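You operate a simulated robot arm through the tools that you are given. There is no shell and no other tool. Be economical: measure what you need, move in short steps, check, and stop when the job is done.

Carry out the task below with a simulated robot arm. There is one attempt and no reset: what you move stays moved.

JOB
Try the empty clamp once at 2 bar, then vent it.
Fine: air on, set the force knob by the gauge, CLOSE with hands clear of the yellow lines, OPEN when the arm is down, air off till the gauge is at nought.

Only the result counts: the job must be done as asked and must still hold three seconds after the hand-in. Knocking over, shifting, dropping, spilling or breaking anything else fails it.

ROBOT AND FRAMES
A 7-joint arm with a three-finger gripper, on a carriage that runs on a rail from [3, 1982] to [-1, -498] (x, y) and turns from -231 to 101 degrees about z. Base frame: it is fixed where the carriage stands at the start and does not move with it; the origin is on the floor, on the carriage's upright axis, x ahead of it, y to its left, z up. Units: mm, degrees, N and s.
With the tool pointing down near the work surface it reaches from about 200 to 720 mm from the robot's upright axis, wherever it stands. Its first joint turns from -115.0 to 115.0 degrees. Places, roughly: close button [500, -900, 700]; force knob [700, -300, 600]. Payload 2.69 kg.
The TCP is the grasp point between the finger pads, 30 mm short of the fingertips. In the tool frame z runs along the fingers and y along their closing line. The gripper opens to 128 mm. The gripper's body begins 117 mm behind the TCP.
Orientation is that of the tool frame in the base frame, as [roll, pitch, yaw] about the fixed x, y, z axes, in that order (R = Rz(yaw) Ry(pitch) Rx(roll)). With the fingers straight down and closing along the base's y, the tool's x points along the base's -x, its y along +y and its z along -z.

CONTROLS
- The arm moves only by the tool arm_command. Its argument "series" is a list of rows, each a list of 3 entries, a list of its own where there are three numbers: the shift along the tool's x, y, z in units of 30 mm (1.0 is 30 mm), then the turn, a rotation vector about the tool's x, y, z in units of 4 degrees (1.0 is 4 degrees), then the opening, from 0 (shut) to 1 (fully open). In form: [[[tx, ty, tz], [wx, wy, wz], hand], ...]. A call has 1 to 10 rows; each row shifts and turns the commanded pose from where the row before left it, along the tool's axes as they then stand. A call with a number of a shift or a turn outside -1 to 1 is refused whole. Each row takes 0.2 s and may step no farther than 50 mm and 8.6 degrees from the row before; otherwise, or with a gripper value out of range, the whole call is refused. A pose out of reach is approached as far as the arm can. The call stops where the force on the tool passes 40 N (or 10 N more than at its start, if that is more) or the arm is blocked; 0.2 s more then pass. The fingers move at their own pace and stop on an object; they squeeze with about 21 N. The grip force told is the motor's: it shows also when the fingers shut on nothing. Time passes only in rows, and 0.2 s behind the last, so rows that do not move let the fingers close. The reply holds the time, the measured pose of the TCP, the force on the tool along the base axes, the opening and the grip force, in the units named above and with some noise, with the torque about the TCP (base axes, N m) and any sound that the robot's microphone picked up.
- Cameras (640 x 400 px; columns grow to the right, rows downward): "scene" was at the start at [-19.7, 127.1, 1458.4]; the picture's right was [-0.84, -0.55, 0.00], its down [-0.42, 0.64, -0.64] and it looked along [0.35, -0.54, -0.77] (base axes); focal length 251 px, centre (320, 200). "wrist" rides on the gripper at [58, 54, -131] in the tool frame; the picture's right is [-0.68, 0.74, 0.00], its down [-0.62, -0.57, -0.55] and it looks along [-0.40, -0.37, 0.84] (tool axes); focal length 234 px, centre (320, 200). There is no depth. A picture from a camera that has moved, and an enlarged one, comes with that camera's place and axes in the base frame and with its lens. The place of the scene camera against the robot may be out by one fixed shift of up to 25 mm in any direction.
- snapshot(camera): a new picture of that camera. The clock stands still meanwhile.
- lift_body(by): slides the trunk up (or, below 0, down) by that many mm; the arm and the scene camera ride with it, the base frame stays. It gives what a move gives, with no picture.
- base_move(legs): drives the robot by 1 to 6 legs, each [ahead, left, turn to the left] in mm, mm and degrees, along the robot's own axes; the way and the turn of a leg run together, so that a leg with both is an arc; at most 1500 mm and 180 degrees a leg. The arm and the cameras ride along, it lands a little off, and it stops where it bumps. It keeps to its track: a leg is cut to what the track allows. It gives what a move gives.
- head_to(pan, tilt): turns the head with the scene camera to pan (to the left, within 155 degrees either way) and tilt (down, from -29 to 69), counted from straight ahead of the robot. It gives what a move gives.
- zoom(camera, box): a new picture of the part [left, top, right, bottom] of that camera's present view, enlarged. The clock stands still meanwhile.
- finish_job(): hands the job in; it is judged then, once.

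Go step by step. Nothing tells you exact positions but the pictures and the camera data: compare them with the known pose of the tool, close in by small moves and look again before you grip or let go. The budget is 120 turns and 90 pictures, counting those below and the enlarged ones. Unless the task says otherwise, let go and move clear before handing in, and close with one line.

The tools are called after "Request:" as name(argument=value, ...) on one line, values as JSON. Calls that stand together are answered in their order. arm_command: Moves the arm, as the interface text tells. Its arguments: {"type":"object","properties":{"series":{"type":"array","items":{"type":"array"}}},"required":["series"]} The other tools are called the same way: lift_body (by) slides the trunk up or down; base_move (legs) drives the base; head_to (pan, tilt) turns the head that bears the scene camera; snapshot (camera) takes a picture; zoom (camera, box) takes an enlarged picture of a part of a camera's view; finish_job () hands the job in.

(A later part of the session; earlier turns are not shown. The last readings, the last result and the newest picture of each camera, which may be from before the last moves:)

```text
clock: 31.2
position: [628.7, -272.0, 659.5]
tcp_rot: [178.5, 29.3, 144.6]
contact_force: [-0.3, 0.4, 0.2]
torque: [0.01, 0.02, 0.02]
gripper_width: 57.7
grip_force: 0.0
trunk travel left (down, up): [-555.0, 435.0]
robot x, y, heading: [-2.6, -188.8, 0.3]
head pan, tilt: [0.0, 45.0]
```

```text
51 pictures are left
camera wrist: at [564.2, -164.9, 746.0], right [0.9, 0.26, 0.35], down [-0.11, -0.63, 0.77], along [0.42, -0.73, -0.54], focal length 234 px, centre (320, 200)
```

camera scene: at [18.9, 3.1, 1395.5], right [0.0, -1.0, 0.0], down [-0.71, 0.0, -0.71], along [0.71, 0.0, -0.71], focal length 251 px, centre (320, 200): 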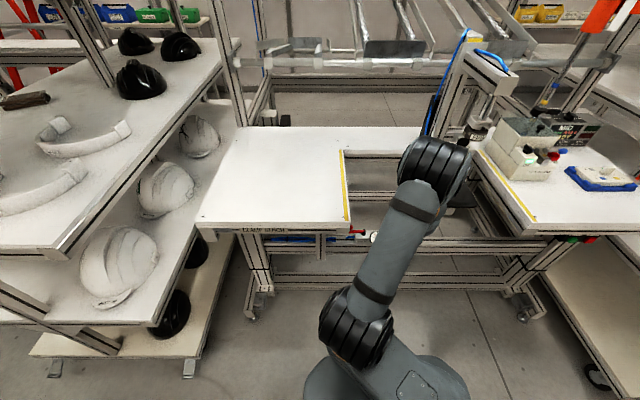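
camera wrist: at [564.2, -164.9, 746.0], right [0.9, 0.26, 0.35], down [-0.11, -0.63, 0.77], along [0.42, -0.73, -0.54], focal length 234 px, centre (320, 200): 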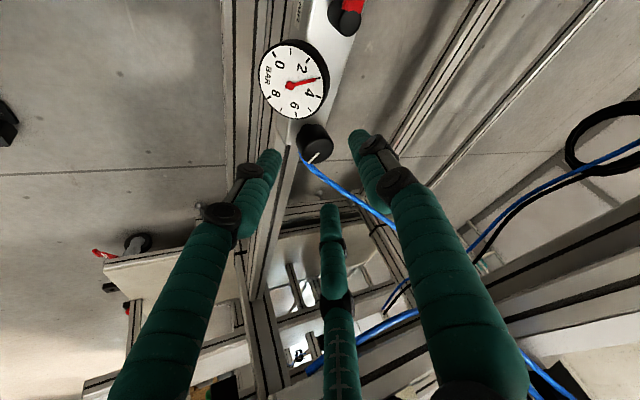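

The gauge, knob and fingers are all visible; approach is aligned. Advancing 50 mm, then checking.

Request:
arm_command(series=[[[0.03, -0.02, 0.83], [0, 0, 0], 0.45], [[0.03, -0.02, 0.83], [0, 0, 0], 0.45]])

Request:
zoom(camera="wrist", box=[220, 60, 420, 260])

Request:
zoom(camera="scene", box=[340, 200, 440, 270])

```text
clock: 31.8
position: [647.4, -285.1, 614.8]
tcp_rot: [178.4, 29.1, 144.6]
contact_force: [0.6, 0.5, 0.0]
torque: [-0.03, -0.03, -0.01]
gripper_width: 57.5
grip_force: 0.1
trunk travel left (down, up): [-555.0, 435.0]
robot x, y, heading: [-0.1, -191.2, 0.1]
head pan, tilt: [0.0, 45.0]
```

```text
2.00 times, centred on (320, 160) of wrist
camera zoom: at [582.5, -177.2, 701.8], right [0.9, 0.26, 0.35], down [-0.11, -0.63, 0.77], along [0.42, -0.73, -0.54], focal length 468 px, centre (320, 280)
```

zoom: 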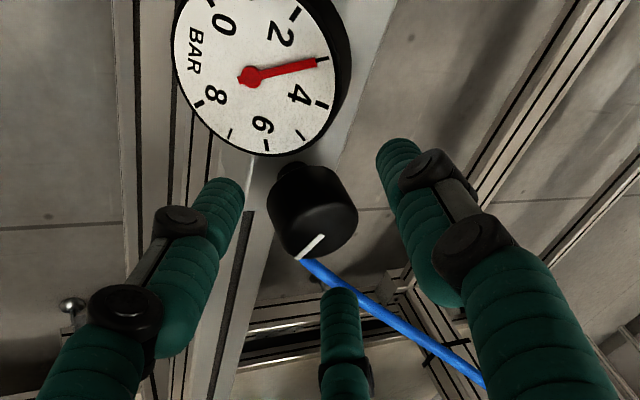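

```text
5.71 times, centred on (390, 235) of scene
camera zoom: at [19.1, 3.2, 1395.5], right [0.0, -1.0, 0.0], down [-0.71, 0.0, -0.71], along [0.71, 0.0, -0.71], focal length 1436 px, centre (-80, 0)
```

zoom: 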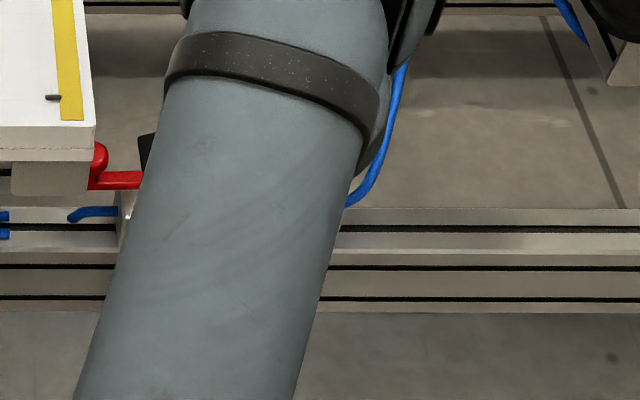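

Request:
arm_command(series=[[[-0.02, -0.04, 0.56], [0, 0, 0], 0.45], [[-0.02, -0.04, 0.56], [0, 0, 0], 0.45]])

Request:
zoom(camera="wrist", box=[220, 60, 420, 260])

```text
clock: 32.4
position: [659.8, -295.9, 588.7]
tcp_rot: [178.2, 29.3, 144.5]
contact_force: [-11.9, 5.2, 14.1]
torque: [0.36, 0.73, -0.3]
gripper_width: 63.9
grip_force: 4.2
trunk travel left (down, up): [-555.0, 435.0]
robot x, y, heading: [-0.7, -184.8, -0.0]
head pan, tilt: [0.0, 45.0]
```

```text
2.00 times, centred on (320, 160) of wrist
camera zoom: at [594.3, -188.9, 675.5], right [0.9, 0.26, 0.35], down [-0.11, -0.64, 0.76], along [0.42, -0.73, -0.54], focal length 468 px, centre (320, 280)
```

zoom: 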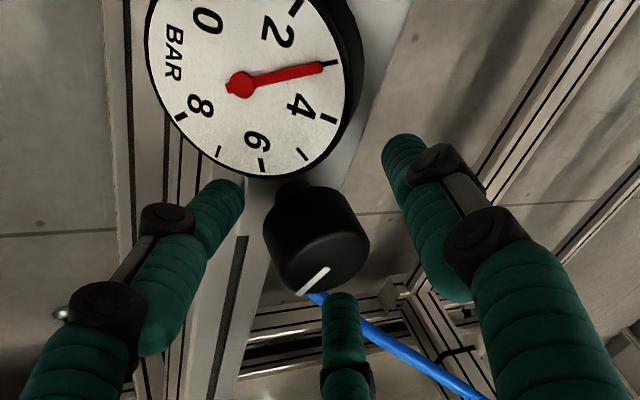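

The lower finger tip met the block's edge: the gripper acts as three fingers, so at this tilt the tips sit at uneven heights. I'll back off, reduce the tilt to about 9°, and re-approach.

Request:
arm_command(series=[[[0, 0, -0.9], [0, 0, 0], 0.45], [[0, 0, -0.9], [0, 0, 0], 0.45], [[0, 0, 0], [0, 1, 0], 0.45], [[0, 0, 0], [0, 1, 0], 0.45], [[0, 0, 0], [0, 1, 0], 0.45], [[0, 0, 0], [0, 1, 0], 0.45], [[0, 0, 0], [0, 1, 0], 0.45]])

Request:
snapshot(camera="wrist")

Request:
snapshot(camera="scene")

```text
clock: 34.0
position: [654.3, -290.5, 635.1]
tcp_rot: [179.5, 20.7, 144.7]
contact_force: [0.2, 0.2, 0.4]
torque: [0.0, 0.01, -0.03]
gripper_width: 57.4
grip_force: 0.1
out of reach, approached as far as the arm can: row 4, 5, 6, 7
trunk travel left (down, up): [-555.0, 435.0]
robot x, y, heading: [-1.8, -191.5, 0.1]
head pan, tilt: [0.0, 45.0]
```

```text
47 pictures are left
camera wrist: at [601.9, -189.6, 736.9], right [0.94, 0.24, 0.24], down [-0.02, -0.69, 0.73], along [0.34, -0.69, -0.64], focal length 234 px, centre (320, 200)
```

wrist: 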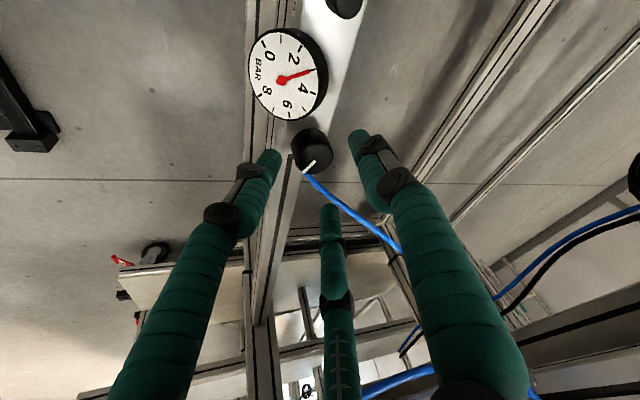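

```text
46 pictures are left
camera scene: at [18.5, 2.9, 1395.5], right [0.0, -1.0, 0.0], down [-0.71, 0.0, -0.71], along [0.71, 0.0, -0.71], focal length 251 px, centre (320, 200)
```

scene: 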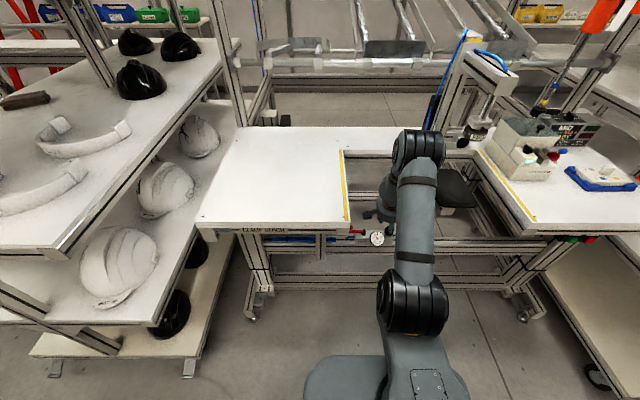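

The tilt stopped at 20.7° because of reach. That tilt is workable for three tips, but I need slightly more reach, so I'll raise the arm relative to the trunk and lower the trunk to compensate.

Request:
arm_command(series=[[[-0.265, 0, -0.7], [0, 0, 0], 0.39], [[-0.265, 0, -0.7], [0, 0, 0], 0.39], [[-0.265, 0, -0.7], [0, 0, 0], 0.39]])

Request:
lift_body(by=-70)

Request:
arm_command(series=[[[0, 0, 0], [0, 0.5, 0], 0.39], [[0, 0, 0], [0, 0.5, 0], 0.39]])

```text
clock: 34.8
position: [654.6, -291.1, 704.3]
tcp_rot: [179.5, 20.7, 144.7]
contact_force: [-0.8, -0.4, 0.2]
torque: [-0.02, -0.02, 0.0]
gripper_width: 49.8
grip_force: 0.0
trunk travel left (down, up): [-555.0, 435.0]
robot x, y, heading: [-1.2, -188.8, 0.3]
head pan, tilt: [0.0, 45.0]
```

```text
clock: 35.9
position: [654.8, -292.2, 632.8]
tcp_rot: [179.5, 20.8, 144.6]
contact_force: [0.8, 0.7, 0.5]
torque: [0.04, 0.0, 0.0]
gripper_width: 50.0
grip_force: 0.0
trunk travel left (down, up): [-485.0, 505.0]
robot x, y, heading: [0.3, -189.5, 0.4]
head pan, tilt: [0.0, 45.0]
```

```text
clock: 36.5
position: [651.4, -291.0, 633.5]
tcp_rot: [179.5, 16.8, 144.7]
contact_force: [-1.1, 0.5, 1.0]
torque: [0.04, 0.03, 0.0]
gripper_width: 50.0
grip_force: 0.1
out of reach, approached as far as the arm can: row 2
trunk travel left (down, up): [-485.0, 505.0]
robot x, y, heading: [-1.6, -186.8, 0.4]
head pan, tilt: [0.0, 45.0]
```

Lowering the trunk helps. Another 100 mm the same way.

Request:
arm_command(series=[[[-0.24, 0, -0.8], [0, 0, 0], 0.39], [[-0.24, 0, -0.8], [0, 0, 0], 0.39], [[-0.24, 0, -0.8], [0, 0, 0], 0.39], [[-0.24, 0, -0.8], [0, 0, 0], 0.39]])

Request:
lift_body(by=-100)

Request:
arm_command(series=[[[0, 0, 0], [0, 0.5, 0], 0.39], [[0, 0, 0], [0, 0.5, 0], 0.39]])

Request:
snapshot(camera="scene")

Request:
zoom(camera="wrist", box=[220, 60, 420, 260])

```text
clock: 37.5
position: [634.7, -285.5, 649.4]
tcp_rot: [179.4, 16.9, 144.6]
contact_force: [0.8, 0.3, 0.0]
torque: [0.04, -0.01, 0.01]
gripper_width: 50.0
grip_force: 0.1
out of reach, approached as far as the arm can: row 1, 2, 3, 4
trunk travel left (down, up): [-485.0, 505.0]
robot x, y, heading: [0.6, -185.5, 0.3]
head pan, tilt: [0.0, 45.0]
```

```text
clock: 38.2
position: [639.1, -283.4, 605.6]
tcp_rot: [179.2, 17.4, 145.1]
contact_force: [-5.6, 3.5, 10.5]
torque: [0.12, -0.06, 0.12]
gripper_width: 52.7
grip_force: 1.4
trunk travel left (down, up): [-438.0, 552.0]
robot x, y, heading: [-1.7, -187.9, 0.3]
head pan, tilt: [0.0, 45.0]
stopped: the force on the tool passed its limit at 45 N (the readings are from after the stop); the commanded pose is now the measured one
```

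```text
clock: 38.8
position: [636.7, -282.5, 607.0]
tcp_rot: [179.2, 17.5, 145.0]
contact_force: [-4.2, 4.3, 11.1]
torque: [0.22, -0.09, 0.24]
gripper_width: 52.1
grip_force: 0.8
out of reach, approached as far as the arm can: row 2
trunk travel left (down, up): [-438.0, 552.0]
robot x, y, heading: [0.6, -190.6, 0.3]
head pan, tilt: [0.0, 45.0]
```

```text
45 pictures are left
camera scene: at [16.8, 3.8, 1278.3], right [0.0, -1.0, 0.0], down [-0.71, 0.0, -0.71], along [0.71, 0.0, -0.71], focal length 251 px, centre (320, 200)
```

scene: 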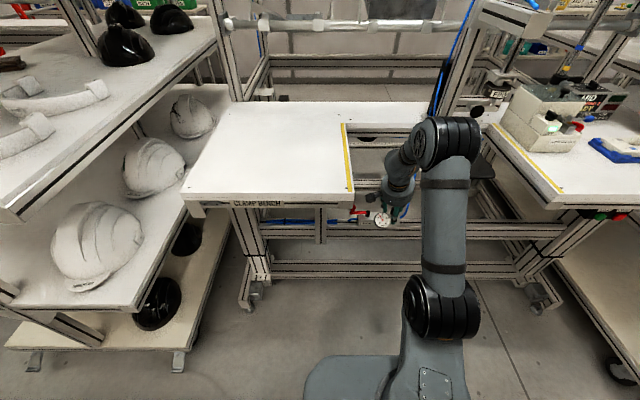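

```text
2.00 times, centred on (320, 160) of wrist
camera zoom: at [589.8, -185.4, 714.6], right [0.95, 0.23, 0.21], down [0.02, -0.71, 0.7], along [0.31, -0.66, -0.68], focal length 468 px, centre (320, 280)
```

zoom: 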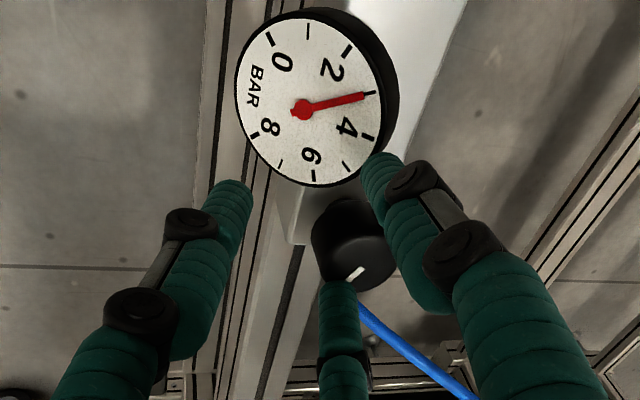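

I chained that too eagerly and a finger pressed the knob's top lightly; the gauge still reads 3. I'll lift the trunk back 47 mm and go on one step at a time.

Request:
lift_body(by=47)

```text
clock: 39.7
position: [639.0, -282.4, 652.2]
tcp_rot: [179.3, 17.2, 145.0]
contact_force: [0.7, -0.8, 0.2]
torque: [0.03, 0.0, -0.01]
gripper_width: 49.9
grip_force: 0.1
trunk travel left (down, up): [-485.0, 505.0]
robot x, y, heading: [-1.1, -189.9, 0.3]
head pan, tilt: [0.0, 45.0]
```

Request:
arm_command(series=[[[-0.115, -0.01, 0.47], [0, 0, 0], 0.39], [[-0.115, -0.01, 0.47], [0, 0, 0], 0.39]])

Request:
zoom(camera="wrist", box=[220, 60, 420, 260])

```text
clock: 40.3
position: [651.2, -292.8, 627.8]
tcp_rot: [179.2, 17.2, 144.9]
contact_force: [0.1, -0.1, 0.4]
torque: [-0.02, -0.01, 0.01]
gripper_width: 49.8
grip_force: 0.1
trunk travel left (down, up): [-485.0, 505.0]
robot x, y, heading: [-4.9, -188.4, 0.1]
head pan, tilt: [0.0, 45.0]
```

```text
2.00 times, centred on (320, 160) of wrist
camera zoom: at [603.2, -195.8, 735.6], right [0.95, 0.23, 0.21], down [0.02, -0.71, 0.7], along [0.31, -0.66, -0.68], focal length 468 px, centre (320, 280)
```

zoom: 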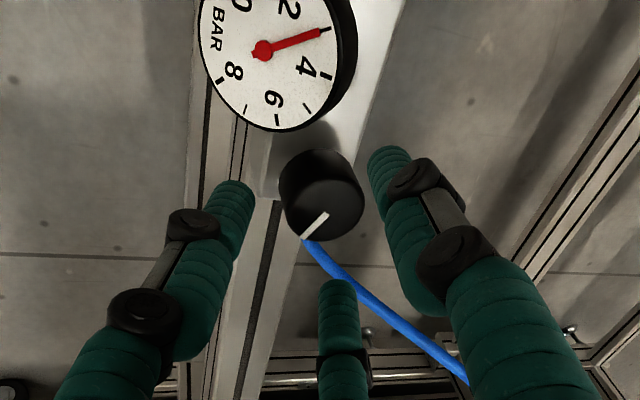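

The knob is centred between the three fingers. Descending 40 mm along the tool.

Request:
arm_command(series=[[[0.016, 0.01, 0.45], [0, 0, 0], 0.39], [[0.016, 0.01, 0.45], [0, 0, 0], 0.39], [[0.016, 0.01, 0.4], [0, 0, 0], 0.39]])

Request:
zoom(camera="wrist", box=[220, 60, 420, 260])

```text
clock: 41.1
position: [659.5, -297.1, 590.1]
tcp_rot: [179.2, 17.2, 144.9]
contact_force: [0.2, 1.4, 0.3]
torque: [0.04, 0.03, -0.01]
gripper_width: 49.7
grip_force: 0.1
trunk travel left (down, up): [-485.0, 505.0]
robot x, y, heading: [-0.5, -185.6, 0.0]
head pan, tilt: [0.0, 45.0]
```

```text
2.00 times, centred on (320, 160) of wrist
camera zoom: at [611.9, -199.6, 697.2], right [0.95, 0.23, 0.21], down [0.02, -0.71, 0.7], along [0.31, -0.66, -0.68], focal length 468 px, centre (320, 280)
```

zoom: 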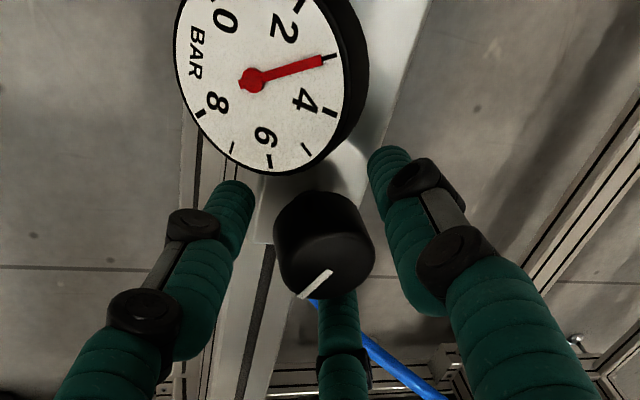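

No contact and the tips surround the knob. Closing on it.

Request:
arm_command(series=[[[0, 0, 0], [0, 0, 0], 0.2], [[0, 0, 0], [0, 0, 0], 0.0], [[0, 0, 0], [0, 0, 0], 0.0]])

Request:
zoom(camera="wrist", box=[220, 60, 420, 260])

```text
clock: 41.9
position: [659.9, -299.4, 589.1]
tcp_rot: [179.2, 17.4, 144.8]
contact_force: [9.4, -17.1, 3.6]
torque: [-0.29, -0.23, -0.09]
gripper_width: 34.7
grip_force: 29.5
trunk travel left (down, up): [-485.0, 505.0]
robot x, y, heading: [-5.5, -190.0, 0.0]
head pan, tilt: [0.0, 45.0]
```

```text
2.00 times, centred on (320, 160) of wrist
camera zoom: at [612.6, -203.0, 698.0], right [0.95, 0.23, 0.21], down [0.02, -0.71, 0.7], along [0.31, -0.66, -0.68], focal length 468 px, centre (320, 280)
```

zoom: 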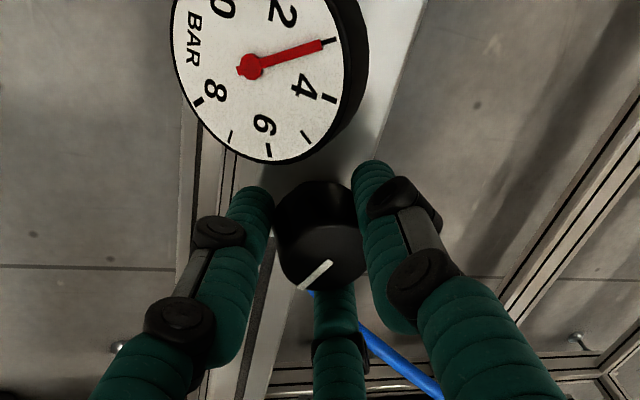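

The knob is gripped (35 mm). Turning counter-clockwise 16° about the knob's axis, then reading the gauge.

Request:
arm_command(series=[[[-0.04, -0.04, 0], [-0.296, 0, -0.955], 0], [[0, -0.022, 0], [-0.296, 0, -0.955], 0], [[0, -0.022, 0], [-0.296, 0, -0.955], 0], [[0, -0.022, 0], [-0.296, 0, -0.955], 0]])

Request:
zoom(camera="wrist", box=[180, 40, 420, 260])

```text
clock: 42.9
position: [659.1, -300.0, 589.2]
tcp_rot: [179.1, 17.8, 160.6]
contact_force: [24.9, -24.4, 0.5]
torque: [0.48, -0.08, -0.15]
gripper_width: 35.0
grip_force: 45.0
out of reach, approached as far as the arm can: row 4
trunk travel left (down, up): [-485.0, 505.0]
robot x, y, heading: [-1.7, -189.1, -0.1]
head pan, tilt: [0.0, 45.0]
```

```text
1.82 times, centred on (300, 150) of wrist
camera zoom: at [586.2, -221.1, 697.2], right [0.85, 0.48, 0.22], down [0.21, -0.68, 0.7], along [0.49, -0.55, -0.68], focal length 426 px, centre (356, 291)
```

zoom: 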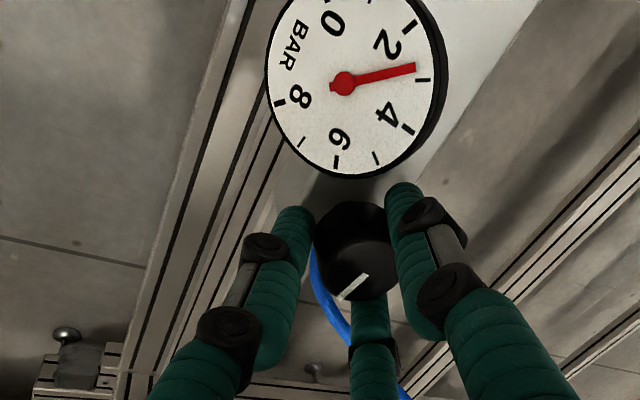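

Pressure is falling (about 2.75), so the direction is right. There is side load, so I'll relieve it with a small shift and a little more tilt for reach.

Request:
arm_command(series=[[[-0.06, -0.03, 0.02], [0, -0.4, 0], 0], [[-0.06, -0.03, 0.02], [0, -0.4, 0], 0]])

```text
clock: 43.5
position: [659.0, -300.9, 589.1]
tcp_rot: [179.6, 20.5, 160.9]
contact_force: [12.3, -15.4, 3.2]
torque: [-0.22, 0.81, -0.09]
gripper_width: 35.1
grip_force: 45.1
trunk travel left (down, up): [-485.0, 505.0]
robot x, y, heading: [0.7, -186.5, 0.2]
head pan, tilt: [0.0, 45.0]
```

Request:
arm_command(series=[[[-0.03, -0.05, 0.01], [-0.35, 0, -0.937], 0], [[-0.02, -0.04, 0], [-0.35, 0, -0.937], 0], [[0, -0.025, 0], [-0.35, 0, -0.937], 0], [[0, -0.025, 0], [-0.35, 0, -0.937], 0]])

Request:
zoom(camera="wrist", box=[180, 20, 420, 240])

```text
clock: 44.3
position: [658.8, -302.6, 589.7]
tcp_rot: [179.1, 21.5, 171.1]
contact_force: [16.6, -4.4, -24.0]
torque: [0.37, -0.48, -0.09]
gripper_width: 35.1
grip_force: 44.9
out of reach, approached as far as the arm can: row 3, 4
trunk travel left (down, up): [-485.0, 505.0]
robot x, y, heading: [-3.8, -189.8, 0.2]
head pan, tilt: [0.0, 45.0]
stopped in row 4: the force on the tool passed its limit at 50 N (the readings are from after the stop); the commanded pose is now the measured one
```

```text
1.82 times, centred on (300, 130) of wrist
camera zoom: at [565.2, -236.1, 690.6], right [0.73, 0.63, 0.26], down [0.28, -0.63, 0.73], along [0.62, -0.46, -0.64], focal length 426 px, centre (356, 327)
```

zoom: 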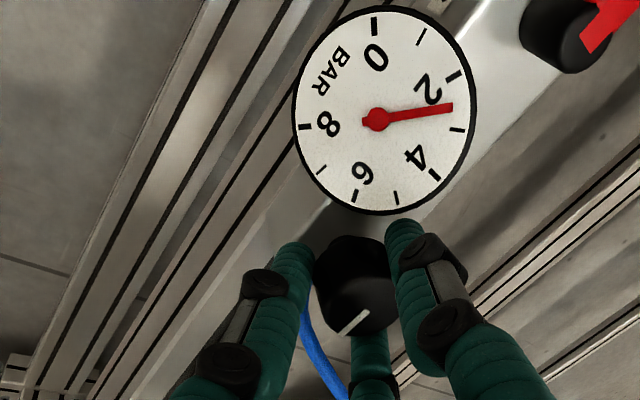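

The gauge is at about 2.5 bar after ~26°, so about the same again is needed. The arm is at its reach limit, so I'll release, rise off the knob and re-seat with the trunk lower.

Request:
arm_command(series=[[[0, 0, 0], [0, 0, 0], 0.39], [[0, 0, 0], [0, 0, 0], 0.39], [[-0.17, 0, -0.47], [0, 0, 0], 0.39], [[-0.17, 0, -0.47], [0, 0, 0], 0.39], [[-0.17, 0, -0.47], [0, 0, 0], 0.39]])

Request:
zoom(camera="wrist", box=[180, 20, 420, 240])

```text
clock: 45.5
position: [660.6, -299.1, 635.6]
tcp_rot: [-179.3, 24.8, 171.2]
contact_force: [0.6, 0.4, -0.2]
torque: [0.03, 0.05, 0.0]
gripper_width: 49.9
grip_force: 0.1
out of reach, approached as far as the arm can: row 3, 4, 5
trunk travel left (down, up): [-485.0, 505.0]
robot x, y, heading: [-1.0, -185.7, 0.3]
head pan, tilt: [0.0, 45.0]
```

```text
1.82 times, centred on (300, 130) of wrist
camera zoom: at [561.6, -228.9, 729.9], right [0.72, 0.63, 0.28], down [0.24, -0.6, 0.76], along [0.65, -0.48, -0.59], focal length 426 px, centre (356, 327)
```

zoom: 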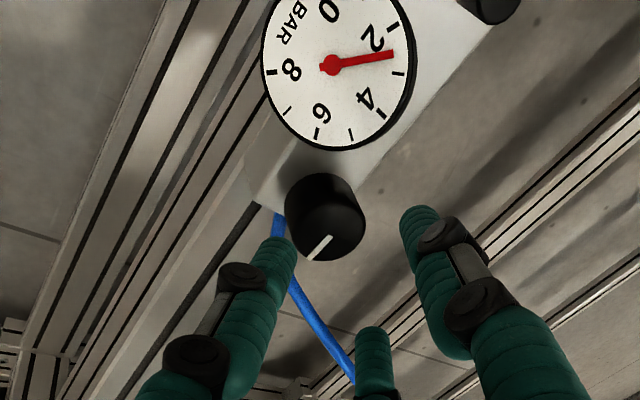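

The range -35°→-9° worked for reach, so I'll wind back to heading about -37° in the air and re-grip for a second turn.

Request:
arm_command(series=[[[0.04, 0.04, 0], [0.42, 0, 0.907], 0.39], [[0.04, 0.04, 0], [0.42, 0, 0.907], 0.39], [[0.04, 0.04, 0], [0.42, 0, 0.907], 0.39], [[0.04, 0.04, 0], [0.42, 0, 0.907], 0.39], [[0.04, 0.04, 0], [0.42, 0, 0.907], 0.39], [[0.04, 0.04, 0], [0.42, 0, 0.907], 0.39], [[0.04, 0.04, 0], [0.42, 0, 0.907], 0.39], [[0, 0, 0], [0, 0.8, 0], 0.39], [[0, 0, 0], [0, 0.7, 0], 0.39]])

```text
clock: 47.5
position: [638.8, -284.9, 633.7]
tcp_rot: [-179.3, 15.8, 143.9]
contact_force: [-0.2, 0.1, 0.1]
torque: [-0.01, 0.05, -0.02]
gripper_width: 49.9
grip_force: 0.0
out of reach, approached as far as the arm can: row 9
trunk travel left (down, up): [-485.0, 505.0]
robot x, y, heading: [-0.6, -188.3, 0.1]
head pan, tilt: [0.0, 45.0]
```

Request:
arm_command(series=[[[-0.245, 0.02, 0.07], [0, -0.15, 0], 0.39], [[-0.245, 0.02, 0.07], [0, -0.15, 0], 0.39]])

Request:
zoom(camera="wrist", box=[220, 60, 420, 260])

```text
clock: 48.1
position: [651.5, -294.5, 633.6]
tcp_rot: [-179.1, 16.8, 143.8]
contact_force: [-0.5, 0.5, 0.1]
torque: [-0.03, -0.01, 0.01]
gripper_width: 49.7
grip_force: 0.1
trunk travel left (down, up): [-485.0, 505.0]
robot x, y, heading: [0.3, -187.0, 0.3]
head pan, tilt: [0.0, 45.0]
```

```text
2.00 times, centred on (320, 160) of wrist
camera zoom: at [608.4, -194.2, 741.7], right [0.96, 0.21, 0.19], down [0.02, -0.7, 0.71], along [0.28, -0.68, -0.68], focal length 468 px, centre (320, 280)
```

zoom: 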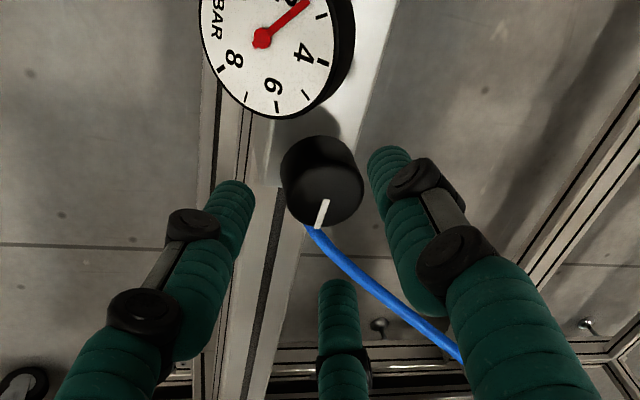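

Request:
arm_command(series=[[[0.029, 0.018, 0.5], [0, 0, 0], 0.39], [[0.029, 0.018, 0.5], [0, 0, 0], 0.39], [[0.029, 0.018, 0.5], [0, 0, 0], 0.39]])

Request:
arm_command(series=[[[0, 0, 0], [0, 0, 0], 0.2], [[0, 0, 0], [0, 0, 0], 0.0], [[0, 0, 0], [0, 0, 0], 0.0]])

Request:
zoom(camera="wrist", box=[220, 40, 420, 240])

```text
clock: 48.9
position: [660.0, -297.6, 588.9]
tcp_rot: [-179.2, 16.9, 143.9]
contact_force: [-1.4, 0.0, -0.5]
torque: [0.01, -0.01, 0.0]
gripper_width: 49.8
grip_force: 0.0
trunk travel left (down, up): [-485.0, 505.0]
robot x, y, heading: [1.5, -187.9, 0.2]
head pan, tilt: [0.0, 45.0]
```

```text
clock: 49.7
position: [661.3, -299.5, 590.5]
tcp_rot: [-179.3, 17.0, 143.8]
contact_force: [5.7, -6.9, 1.3]
torque: [0.0, -0.16, -0.01]
gripper_width: 35.1
grip_force: 31.5
trunk travel left (down, up): [-485.0, 505.0]
robot x, y, heading: [1.0, -187.0, 0.0]
head pan, tilt: [0.0, 45.0]
```

```text
2.00 times, centred on (320, 140) of wrist
camera zoom: at [617.6, -199.8, 697.4], right [0.96, 0.21, 0.19], down [0.02, -0.7, 0.71], along [0.28, -0.68, -0.68], focal length 468 px, centre (320, 320)
```

zoom: 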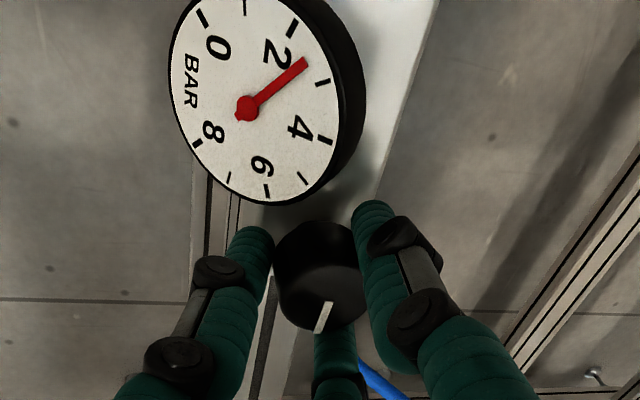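

Gripped well with little side load; the gauge reads 2.54. Turning about 16° more.

Request:
arm_command(series=[[[-0.03, -0.04, 0.01], [-0.296, -0.15, -0.955], 0], [[-0.02, -0.035, 0], [-0.3, -0.15, -0.955], 0], [[-0.02, -0.035, 0], [-0.31, -0.15, -0.95], 0], [[-0.02, -0.035, 0], [-0.32, -0.15, -0.95], 0]])

Request:
zoom(camera="wrist", box=[180, 20, 420, 240])

```text
clock: 50.7
position: [659.5, -300.6, 589.9]
tcp_rot: [-179.0, 18.7, 160.3]
contact_force: [-3.4, 11.2, -8.1]
torque: [1.1, 0.48, 0.08]
gripper_width: 35.1
grip_force: 44.9
trunk travel left (down, up): [-485.0, 505.0]
robot x, y, heading: [0.8, -183.9, 0.3]
head pan, tilt: [0.0, 45.0]
```

```text
1.82 times, centred on (300, 130) of wrist
camera zoom: at [587.1, -215.8, 693.9], right [0.85, 0.48, 0.21], down [0.19, -0.66, 0.73], along [0.48, -0.58, -0.66], focal length 426 px, centre (356, 327)
```

zoom: 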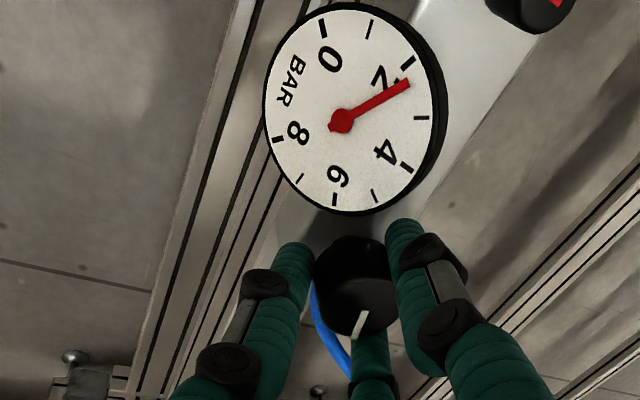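

Gauge ≈2.30. About 20° more; doing 12° now.

Request:
arm_command(series=[[[-0.01, -0.02, 0], [-0.33, -0.2, -0.945], 0], [[-0.01, -0.02, 0], [-0.34, -0.2, -0.94], 0], [[-0.01, -0.02, 0], [-0.35, -0.2, -0.937], 0]])

Request:
zoom(camera="wrist", box=[200, 0, 440, 220])

```text
clock: 51.5
position: [658.3, -302.4, 590.8]
tcp_rot: [-178.9, 20.9, 172.6]
contact_force: [-13.5, 24.9, -13.6]
torque: [1.31, 1.05, 0.17]
gripper_width: 35.4
grip_force: 45.2
trunk travel left (down, up): [-485.0, 505.0]
robot x, y, heading: [-0.6, -187.7, 0.1]
head pan, tilt: [0.0, 45.0]
```

```text
1.82 times, centred on (320, 110) of wrist
camera zoom: at [566.4, -233.6, 690.2], right [0.73, 0.65, 0.23], down [0.3, -0.6, 0.74], along [0.62, -0.47, -0.63], focal length 426 px, centre (320, 364)
```

zoom: 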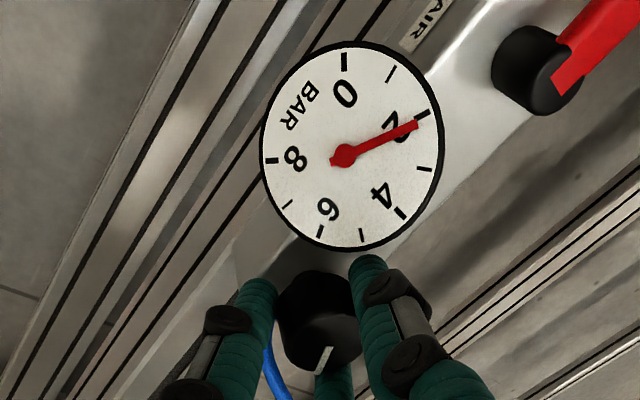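

Gauge ≈2.13. Another ~8° with side-load relief.

Request:
arm_command(series=[[[0.05, 0.05, -0.02], [-0.36, -0.1, -0.933], 0], [[0.02, 0.02, 0], [-0.36, -0.1, -0.933], 0]])

Request:
zoom(camera="wrist", box=[220, 0, 420, 180])

```text
clock: 52.1
position: [657.6, -303.5, 593.6]
tcp_rot: [-179.2, 23.2, 178.6]
contact_force: [22.4, -4.1, -32.7]
torque: [0.16, -0.49, -0.04]
gripper_width: 35.7
grip_force: 45.0
out of reach, approached as far as the arm can: row 2
trunk travel left (down, up): [-485.0, 505.0]
robot x, y, heading: [0.6, -187.0, -0.2]
head pan, tilt: [0.0, 45.0]
stopped in row 2: the force on the tool passed its limit at 62 N (the readings are from after the stop); the commanded pose is now the measured one
```

```text
2.22 times, centred on (320, 90) of wrist
camera zoom: at [553.3, -245.2, 689.9], right [0.64, 0.72, 0.26], down [0.33, -0.57, 0.75], along [0.69, -0.4, -0.61], focal length 520 px, centre (320, 444)
```

zoom: 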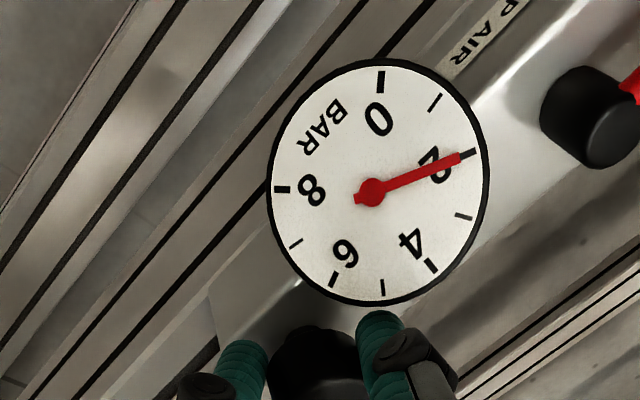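

The needle sits on 2 (≈2.01). I'll release the knob, rise off, and check.

Request:
arm_command(series=[[[0, 0, 0], [0, 0, 0], 0.39], [[0, 0, 0], [0, 0, 0], 0.39], [[0, 0, 0], [0, 0, 0], 0.39]])

Request:
arm_command(series=[[[0, 0, -0.6], [0, 0, 0], 0.39], [[0, 0, -0.6], [0, 0, 0], 0.39], [[0, 0, -0.6], [0, 0, 0], 0.39], [[0, 0, -0.6], [0, 0, 0], 0.39]])

Request:
zoom(camera="wrist", box=[200, 0, 440, 200])

```text
clock: 52.9
position: [654.4, -302.6, 597.6]
tcp_rot: [-179.1, 23.6, 178.7]
contact_force: [5.1, 0.1, 4.7]
torque: [0.16, -0.16, -0.17]
gripper_width: 50.0
grip_force: 0.0
trunk travel left (down, up): [-485.0, 505.0]
robot x, y, heading: [0.1, -192.4, 0.4]
head pan, tilt: [0.0, 45.0]
```

```text
clock: 53.9
position: [609.3, -286.4, 661.5]
tcp_rot: [-179.0, 23.4, 178.9]
contact_force: [-0.8, -0.4, 0.1]
torque: [-0.03, -0.02, -0.02]
gripper_width: 50.1
grip_force: 0.1
out of reach, approached as far as the arm can: row 2, 3, 4
trunk travel left (down, up): [-485.0, 505.0]
robot x, y, heading: [2.8, -188.7, 0.4]
head pan, tilt: [0.0, 45.0]
```

```text
2.00 times, centred on (320, 100) of wrist
camera zoom: at [505.3, -228.4, 758.1], right [0.64, 0.72, 0.26], down [0.33, -0.56, 0.76], along [0.69, -0.4, -0.6], focal length 468 px, centre (320, 400)
```

zoom: 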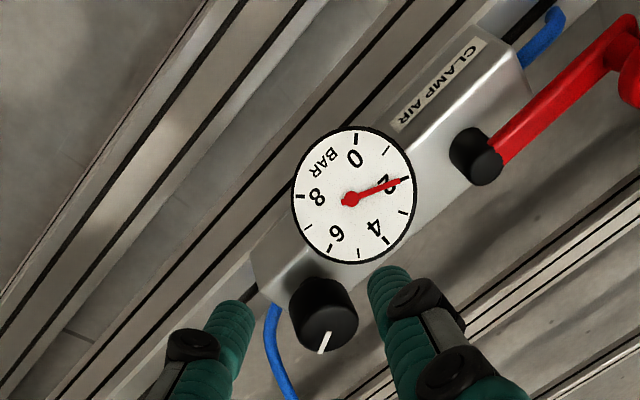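

The gauge holds at 2 bar with the lever fully on. Now I'll retract from the clamp bay before going to the button box.

Request:
arm_command(series=[[[0.66, 0, -0.56], [0, 0, 0], 0], [[0.66, 0, -0.56], [0, 0, 0], 0], [[0.66, 0, -0.56], [0, 0, 0], 0], [[0.66, 0, -0.56], [0, 0, 0], 0], [[0.66, 0, -0.56], [0, 0, 0], 0], [[0.66, 0, -0.56], [0, 0, 0], 0], [[0.66, 0, -0.56], [0, 0, 0], 0], [[0.66, 0, -0.56], [0, 0, 0], 0]])

Request:
snapshot(camera="scene")

```text
clock: 55.7
position: [410.4, -278.9, 723.1]
tcp_rot: [-179.0, 23.4, 178.7]
contact_force: [1.0, 0.0, 0.7]
torque: [-0.04, -0.02, -0.01]
gripper_width: 2.3
grip_force: 21.0
trunk travel left (down, up): [-485.0, 505.0]
robot x, y, heading: [-1.8, -188.0, -0.0]
head pan, tilt: [0.0, 45.0]
```

```text
31 pictures are left
camera scene: at [18.8, 2.6, 1325.3], right [0.0, -1.0, 0.0], down [-0.71, 0.0, -0.71], along [0.71, 0.0, -0.71], focal length 251 px, centre (320, 200)
```

scene: 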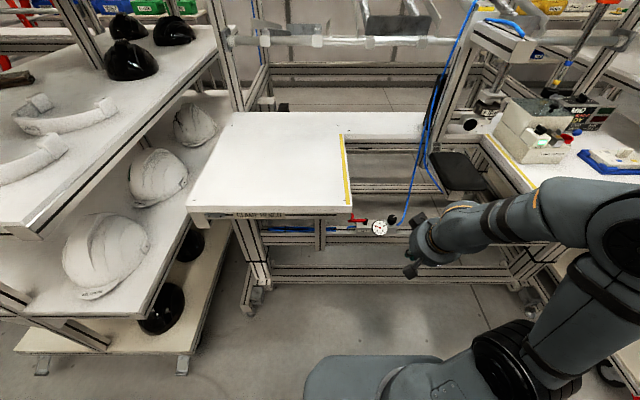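

The arm is clear of the bay. I'll turn the head toward the button box to check the surroundings before driving.

Request:
head_to(pan=-50, tilt=30)

Request:
snapshot(camera="scene")

```text
clock: 56.9
position: [410.5, -279.3, 724.4]
tcp_rot: [-179.1, 23.4, 178.8]
contact_force: [0.3, 0.5, 0.0]
torque: [0.0, -0.01, 0.01]
gripper_width: 2.2
grip_force: 20.7
trunk travel left (down, up): [-485.0, 505.0]
robot x, y, heading: [-0.7, -185.8, 0.3]
head pan, tilt: [-50.0, 30.0]
```

```text
30 pictures are left
camera scene: at [-4.1, -66.6, 1347.9], right [-0.76, -0.64, 0.0], down [-0.32, 0.38, -0.87], along [0.56, -0.66, -0.5], focal length 251 px, centre (320, 200)
```

scene: 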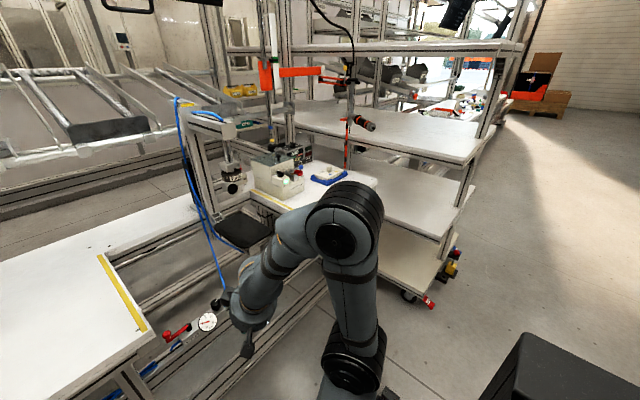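

Nothing stands in the aisle before y≈-1000, so I can drive to y≈-470.

Request:
base_move(legs=[[0, -285, 0]])

Request:
snapshot(camera="scene")

```text
clock: 58.9
position: [411.0, -565.2, 723.3]
tcp_rot: [-179.1, 23.3, 178.7]
contact_force: [0.2, -1.0, -0.1]
torque: [0.06, 0.02, 0.01]
gripper_width: 2.0
grip_force: 20.8
trunk travel left (down, up): [-485.0, 505.0]
robot x, y, heading: [-0.6, -472.5, 0.1]
head pan, tilt: [-50.0, 30.0]
```

```text
29 pictures are left
camera scene: at [-4.4, -351.0, 1348.0], right [-0.77, -0.64, 0.0], down [-0.32, 0.38, -0.87], along [0.56, -0.66, -0.5], focal length 251 px, centre (320, 200)
```

scene: 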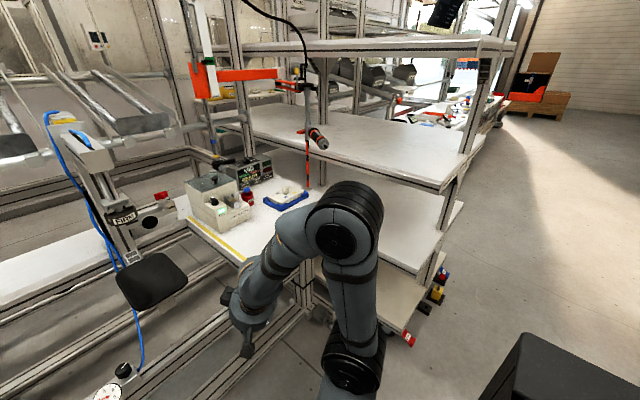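

Request:
snapshot(camera="wrist")

```text
28 pictures are left
camera wrist: at [306.6, -506.5, 820.5], right [0.64, 0.72, 0.26], down [0.33, -0.56, 0.76], along [0.69, -0.4, -0.6], focal length 234 px, centre (320, 200)
```

wrist: 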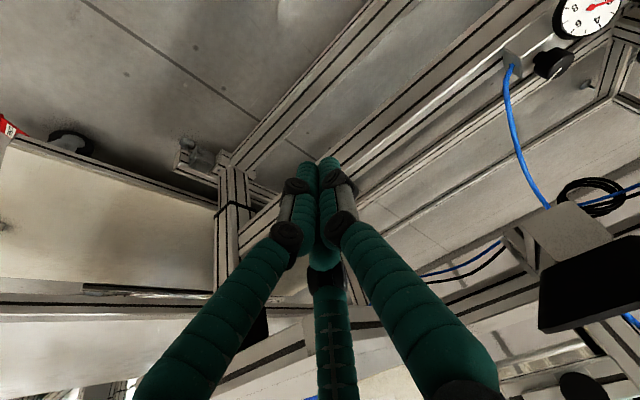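

Request:
arm_command(series=[[[0, -0.95, -0.4], [0, -1, 0], 0], [[0, -0.95, -0.4], [0, -1, 0], 0], [[0, -0.95, -0.4], [0, -1, 0], 0], [[0, -0.95, -0.4], [0, -1, 0], 0], [[0, -0.95, -0.4], [0, -1, 0], 0], [[0, -0.95, -0.4], [0, -1, 0], 0], [[0, -0.95, -0.4], [0, -1, 0], 0]])

Request:
snapshot(camera="wrist")

```text
clock: 60.5
position: [363.1, -769.8, 791.2]
tcp_rot: [179.9, 51.1, 178.7]
contact_force: [0.2, 0.4, -0.2]
torque: [-0.02, -0.02, -0.03]
gripper_width: 2.3
grip_force: 21.0
out of reach, approached as far as the arm can: row 7
trunk travel left (down, up): [-485.0, 505.0]
robot x, y, heading: [-3.5, -469.1, -0.2]
head pan, tilt: [-50.0, 30.0]
```

```text
27 pictures are left
camera wrist: at [225.4, -714.2, 828.1], right [0.44, 0.73, 0.53], down [-0.05, -0.56, 0.82], along [0.9, -0.39, -0.21], focal length 234 px, centre (320, 200)
```

wrist: 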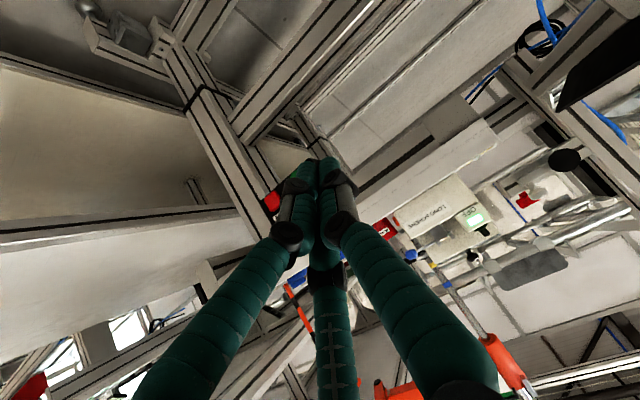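

Request:
head_to(pan=-40, tilt=45)

Request:
snapshot(camera="scene")

```text
clock: 61.3
position: [365.1, -769.7, 791.5]
tcp_rot: [-179.9, 51.0, 178.7]
contact_force: [0.0, -1.1, -0.4]
torque: [0.02, -0.01, 0.02]
gripper_width: 2.2
grip_force: 21.4
trunk travel left (down, up): [-485.0, 505.0]
robot x, y, heading: [-2.3, -470.5, -0.0]
head pan, tilt: [-40.0, 45.0]
```

```text
26 pictures are left
camera scene: at [4.5, -349.2, 1326.7], right [-0.64, -0.77, -0.01], down [-0.54, 0.46, -0.7], along [0.54, -0.45, -0.71], focal length 251 px, centre (320, 200)
```

scene: 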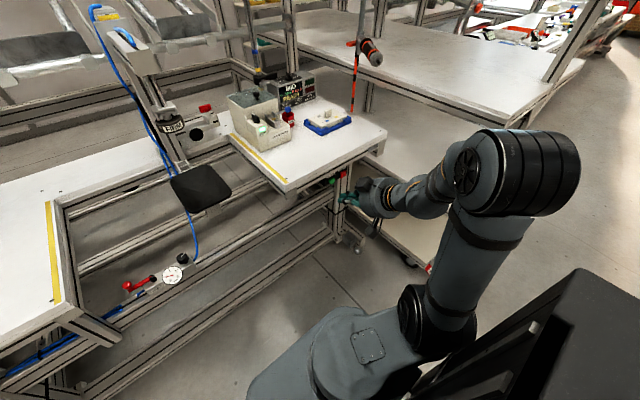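

Great view: I see the clamp, gauge, and the buttons beside the hand. Zooming on the buttons and on the clamp arm.

Request:
zoom(camera="scene", box=[300, 150, 400, 220])

Request:
zoom(camera="scene", box=[90, 20, 270, 290])

```text
5.71 times, centred on (350, 185) of scene
camera zoom: at [4.5, -349.2, 1326.7], right [-0.64, -0.77, -0.01], down [-0.54, 0.46, -0.7], along [0.54, -0.45, -0.71], focal length 1436 px, centre (149, 286)
```

zoom: 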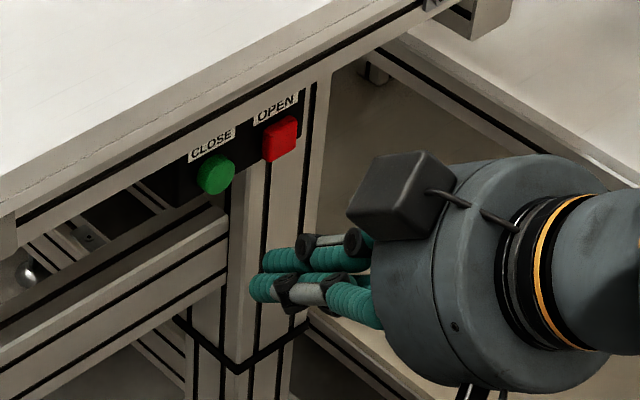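

```text
1.48 times, centred on (180, 155) of scene
camera zoom: at [4.5, -349.2, 1326.7], right [-0.64, -0.77, -0.01], down [-0.54, 0.46, -0.7], along [0.54, -0.45, -0.71], focal length 372 px, centre (527, 267)
```

zoom: 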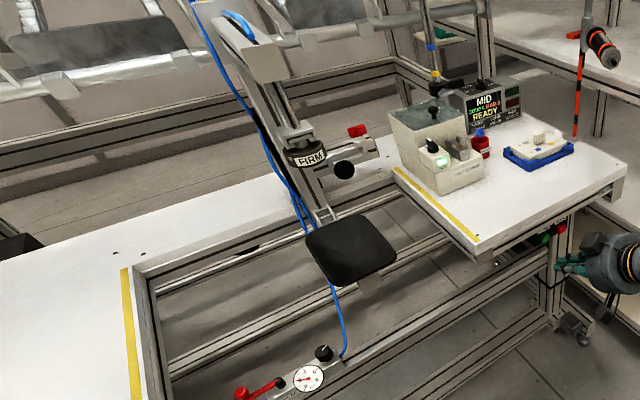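

CLOSE is at about [509,-846,722] and OPEN at [508,-904,720], both facing -x, outside the yellow lines. I'll bring the closed fingertips to about 30 mm in front of CLOSE.

Request:
arm_command(series=[[[-0.054, -0.633, 0.835], [0, 0, 0], 0], [[-0.054, -0.633, 0.835], [0, 0, 0], 0], [[-0.054, -0.633, 0.835], [0, 0, 0], 0], [[-0.054, -0.633, 0.835], [0, 0, 0], 0]])

Request:
zoom(camera="scene", box=[300, 150, 400, 220])

```text
clock: 62.3
position: [440.5, -841.6, 739.7]
tcp_rot: [-178.7, 51.5, 179.4]
contact_force: [0.1, -0.6, 0.2]
torque: [-0.04, -0.03, -0.01]
gripper_width: 2.2
grip_force: 21.4
trunk travel left (down, up): [-485.0, 505.0]
robot x, y, heading: [-1.7, -475.7, -0.5]
head pan, tilt: [-40.0, 45.0]
```

```text
5.71 times, centred on (350, 185) of scene
camera zoom: at [-0.1, -333.9, 1325.4], right [-0.64, -0.77, 0.0], down [-0.54, 0.45, -0.71], along [0.54, -0.45, -0.71], focal length 1436 px, centre (149, 286)
```

zoom: 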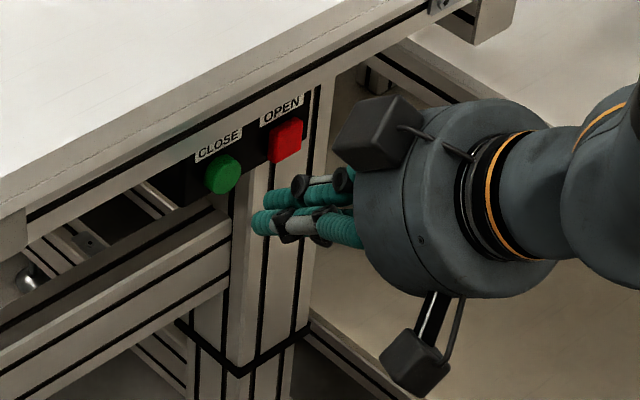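

Fingertips are nearly on line with CLOSE. The hand is outside the yellow lines, so I'll press in small steps while watching the force and sounds.

Request:
arm_command(series=[[[-0.157, 0.167, -0.125], [0, 0, 0], 0], [[-0.125, 0, 0.157], [0, 0, 0], 0], [[-0.125, 0, 0.157], [0, 0, 0], 0], [[-0.125, 0, 0.157], [0, 0, 0], 0], [[-0.125, 0, 0.157], [0, 0, 0], 0]])

Request:
zoom(camera="scene", box=[300, 150, 400, 220])

```text
clock: 63.5
position: [464.4, -838.2, 747.2]
tcp_rot: [-178.6, 51.4, 179.2]
contact_force: [0.5, -0.1, -0.2]
torque: [0.0, -0.01, 0.0]
gripper_width: 2.3
grip_force: 21.1
trunk travel left (down, up): [-485.0, 505.0]
robot x, y, heading: [0.0, -469.8, -0.2]
head pan, tilt: [-40.0, 45.0]
```

```text
5.71 times, centred on (350, 185) of scene
camera zoom: at [-0.3, -333.7, 1325.3], right [-0.64, -0.77, 0.0], down [-0.54, 0.45, -0.71], along [0.54, -0.45, -0.71], focal length 1436 px, centre (149, 286)
```

zoom: 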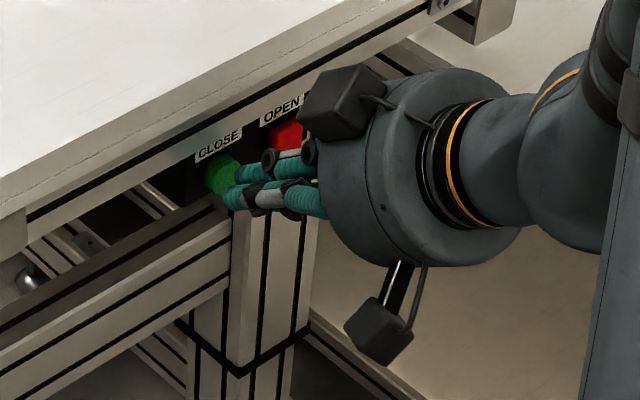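

Request:
arm_command(series=[[[-0.125, 0, 0.157], [0, 0, 0], 0], [[-0.125, 0, 0.157], [0, 0, 0], 0], [[-0.1, 0, 0.125], [0, 0, 0], 0]])

```text
clock: 64.3
position: [479.3, -839.3, 747.5]
tcp_rot: [-178.8, 51.3, 179.3]
contact_force: [-0.4, 0.6, 0.0]
torque: [0.02, -0.01, 0.02]
gripper_width: 2.4
grip_force: 20.5
trunk travel left (down, up): [-485.0, 505.0]
robot x, y, heading: [-0.7, -471.7, -0.1]
head pan, tilt: [-40.0, 45.0]
```

Request:
arm_command(series=[[[-0.1, 0, 0.125], [0, 0, 0], 0], [[-0.1, 0, 0.125], [0, 0, 0], 0], [[-0.1, 0, 0.125], [0, 0, 0], 0]])

Request:
zoom(camera="scene", box=[290, 130, 390, 200])

```text
clock: 65.1
position: [490.7, -839.0, 746.3]
tcp_rot: [-178.6, 51.4, 179.3]
contact_force: [-19.8, 8.3, 5.0]
torque: [0.03, -0.09, 0.12]
gripper_width: 2.3
grip_force: 20.9
trunk travel left (down, up): [-485.0, 505.0]
robot x, y, heading: [-0.8, -472.1, 0.1]
head pan, tilt: [-40.0, 45.0]
```

```text
5.71 times, centred on (340, 165) of scene
camera zoom: at [-3.1, -332.3, 1325.3], right [-0.64, -0.77, 0.0], down [-0.54, 0.45, -0.71], along [0.54, -0.46, -0.71], focal length 1436 px, centre (206, 400)
```

zoom: 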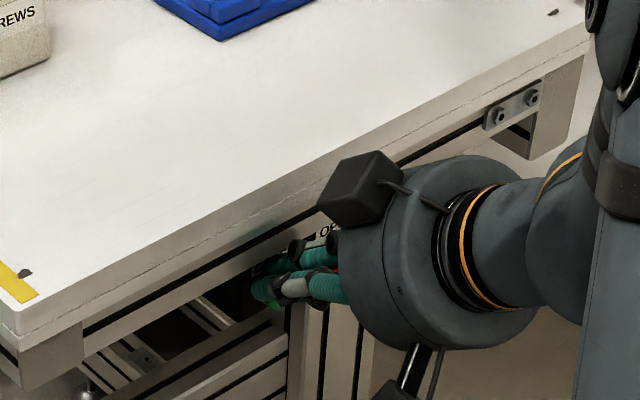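

Contact at about 20 N; a little further to actuate.

Request:
arm_command(series=[[[-0.05, 0, 0.0625], [0, 0, 0], 0], [[-0.05, 0, 0.0625], [0, 0, 0], 0], [[0, 0, 0], [0, 0, 0], 0]])

Request:
zoom(camera="scene", box=[90, 20, 270, 290])

```text
clock: 65.6
position: [492.0, -839.6, 746.0]
tcp_rot: [-178.6, 51.2, 179.2]
contact_force: [-19.3, 7.5, 14.2]
torque: [-0.06, -0.33, 0.13]
gripper_width: 2.3
grip_force: 20.7
trunk travel left (down, up): [-485.0, 505.0]
robot x, y, heading: [-2.1, -469.9, 0.1]
head pan, tilt: [-40.0, 45.0]
stopped in row 2: the force on the tool passed its limit at 42 N (the readings are from after the stop); the commanded pose is now the measured one
```

```text
1.48 times, centred on (180, 155) of scene
camera zoom: at [-3.8, -331.3, 1325.4], right [-0.64, -0.77, 0.0], down [-0.54, 0.45, -0.71], along [0.54, -0.46, -0.7], focal length 372 px, centre (527, 267)
```

zoom: 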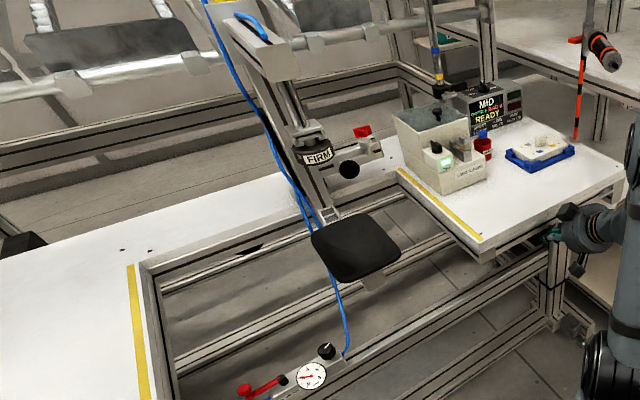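

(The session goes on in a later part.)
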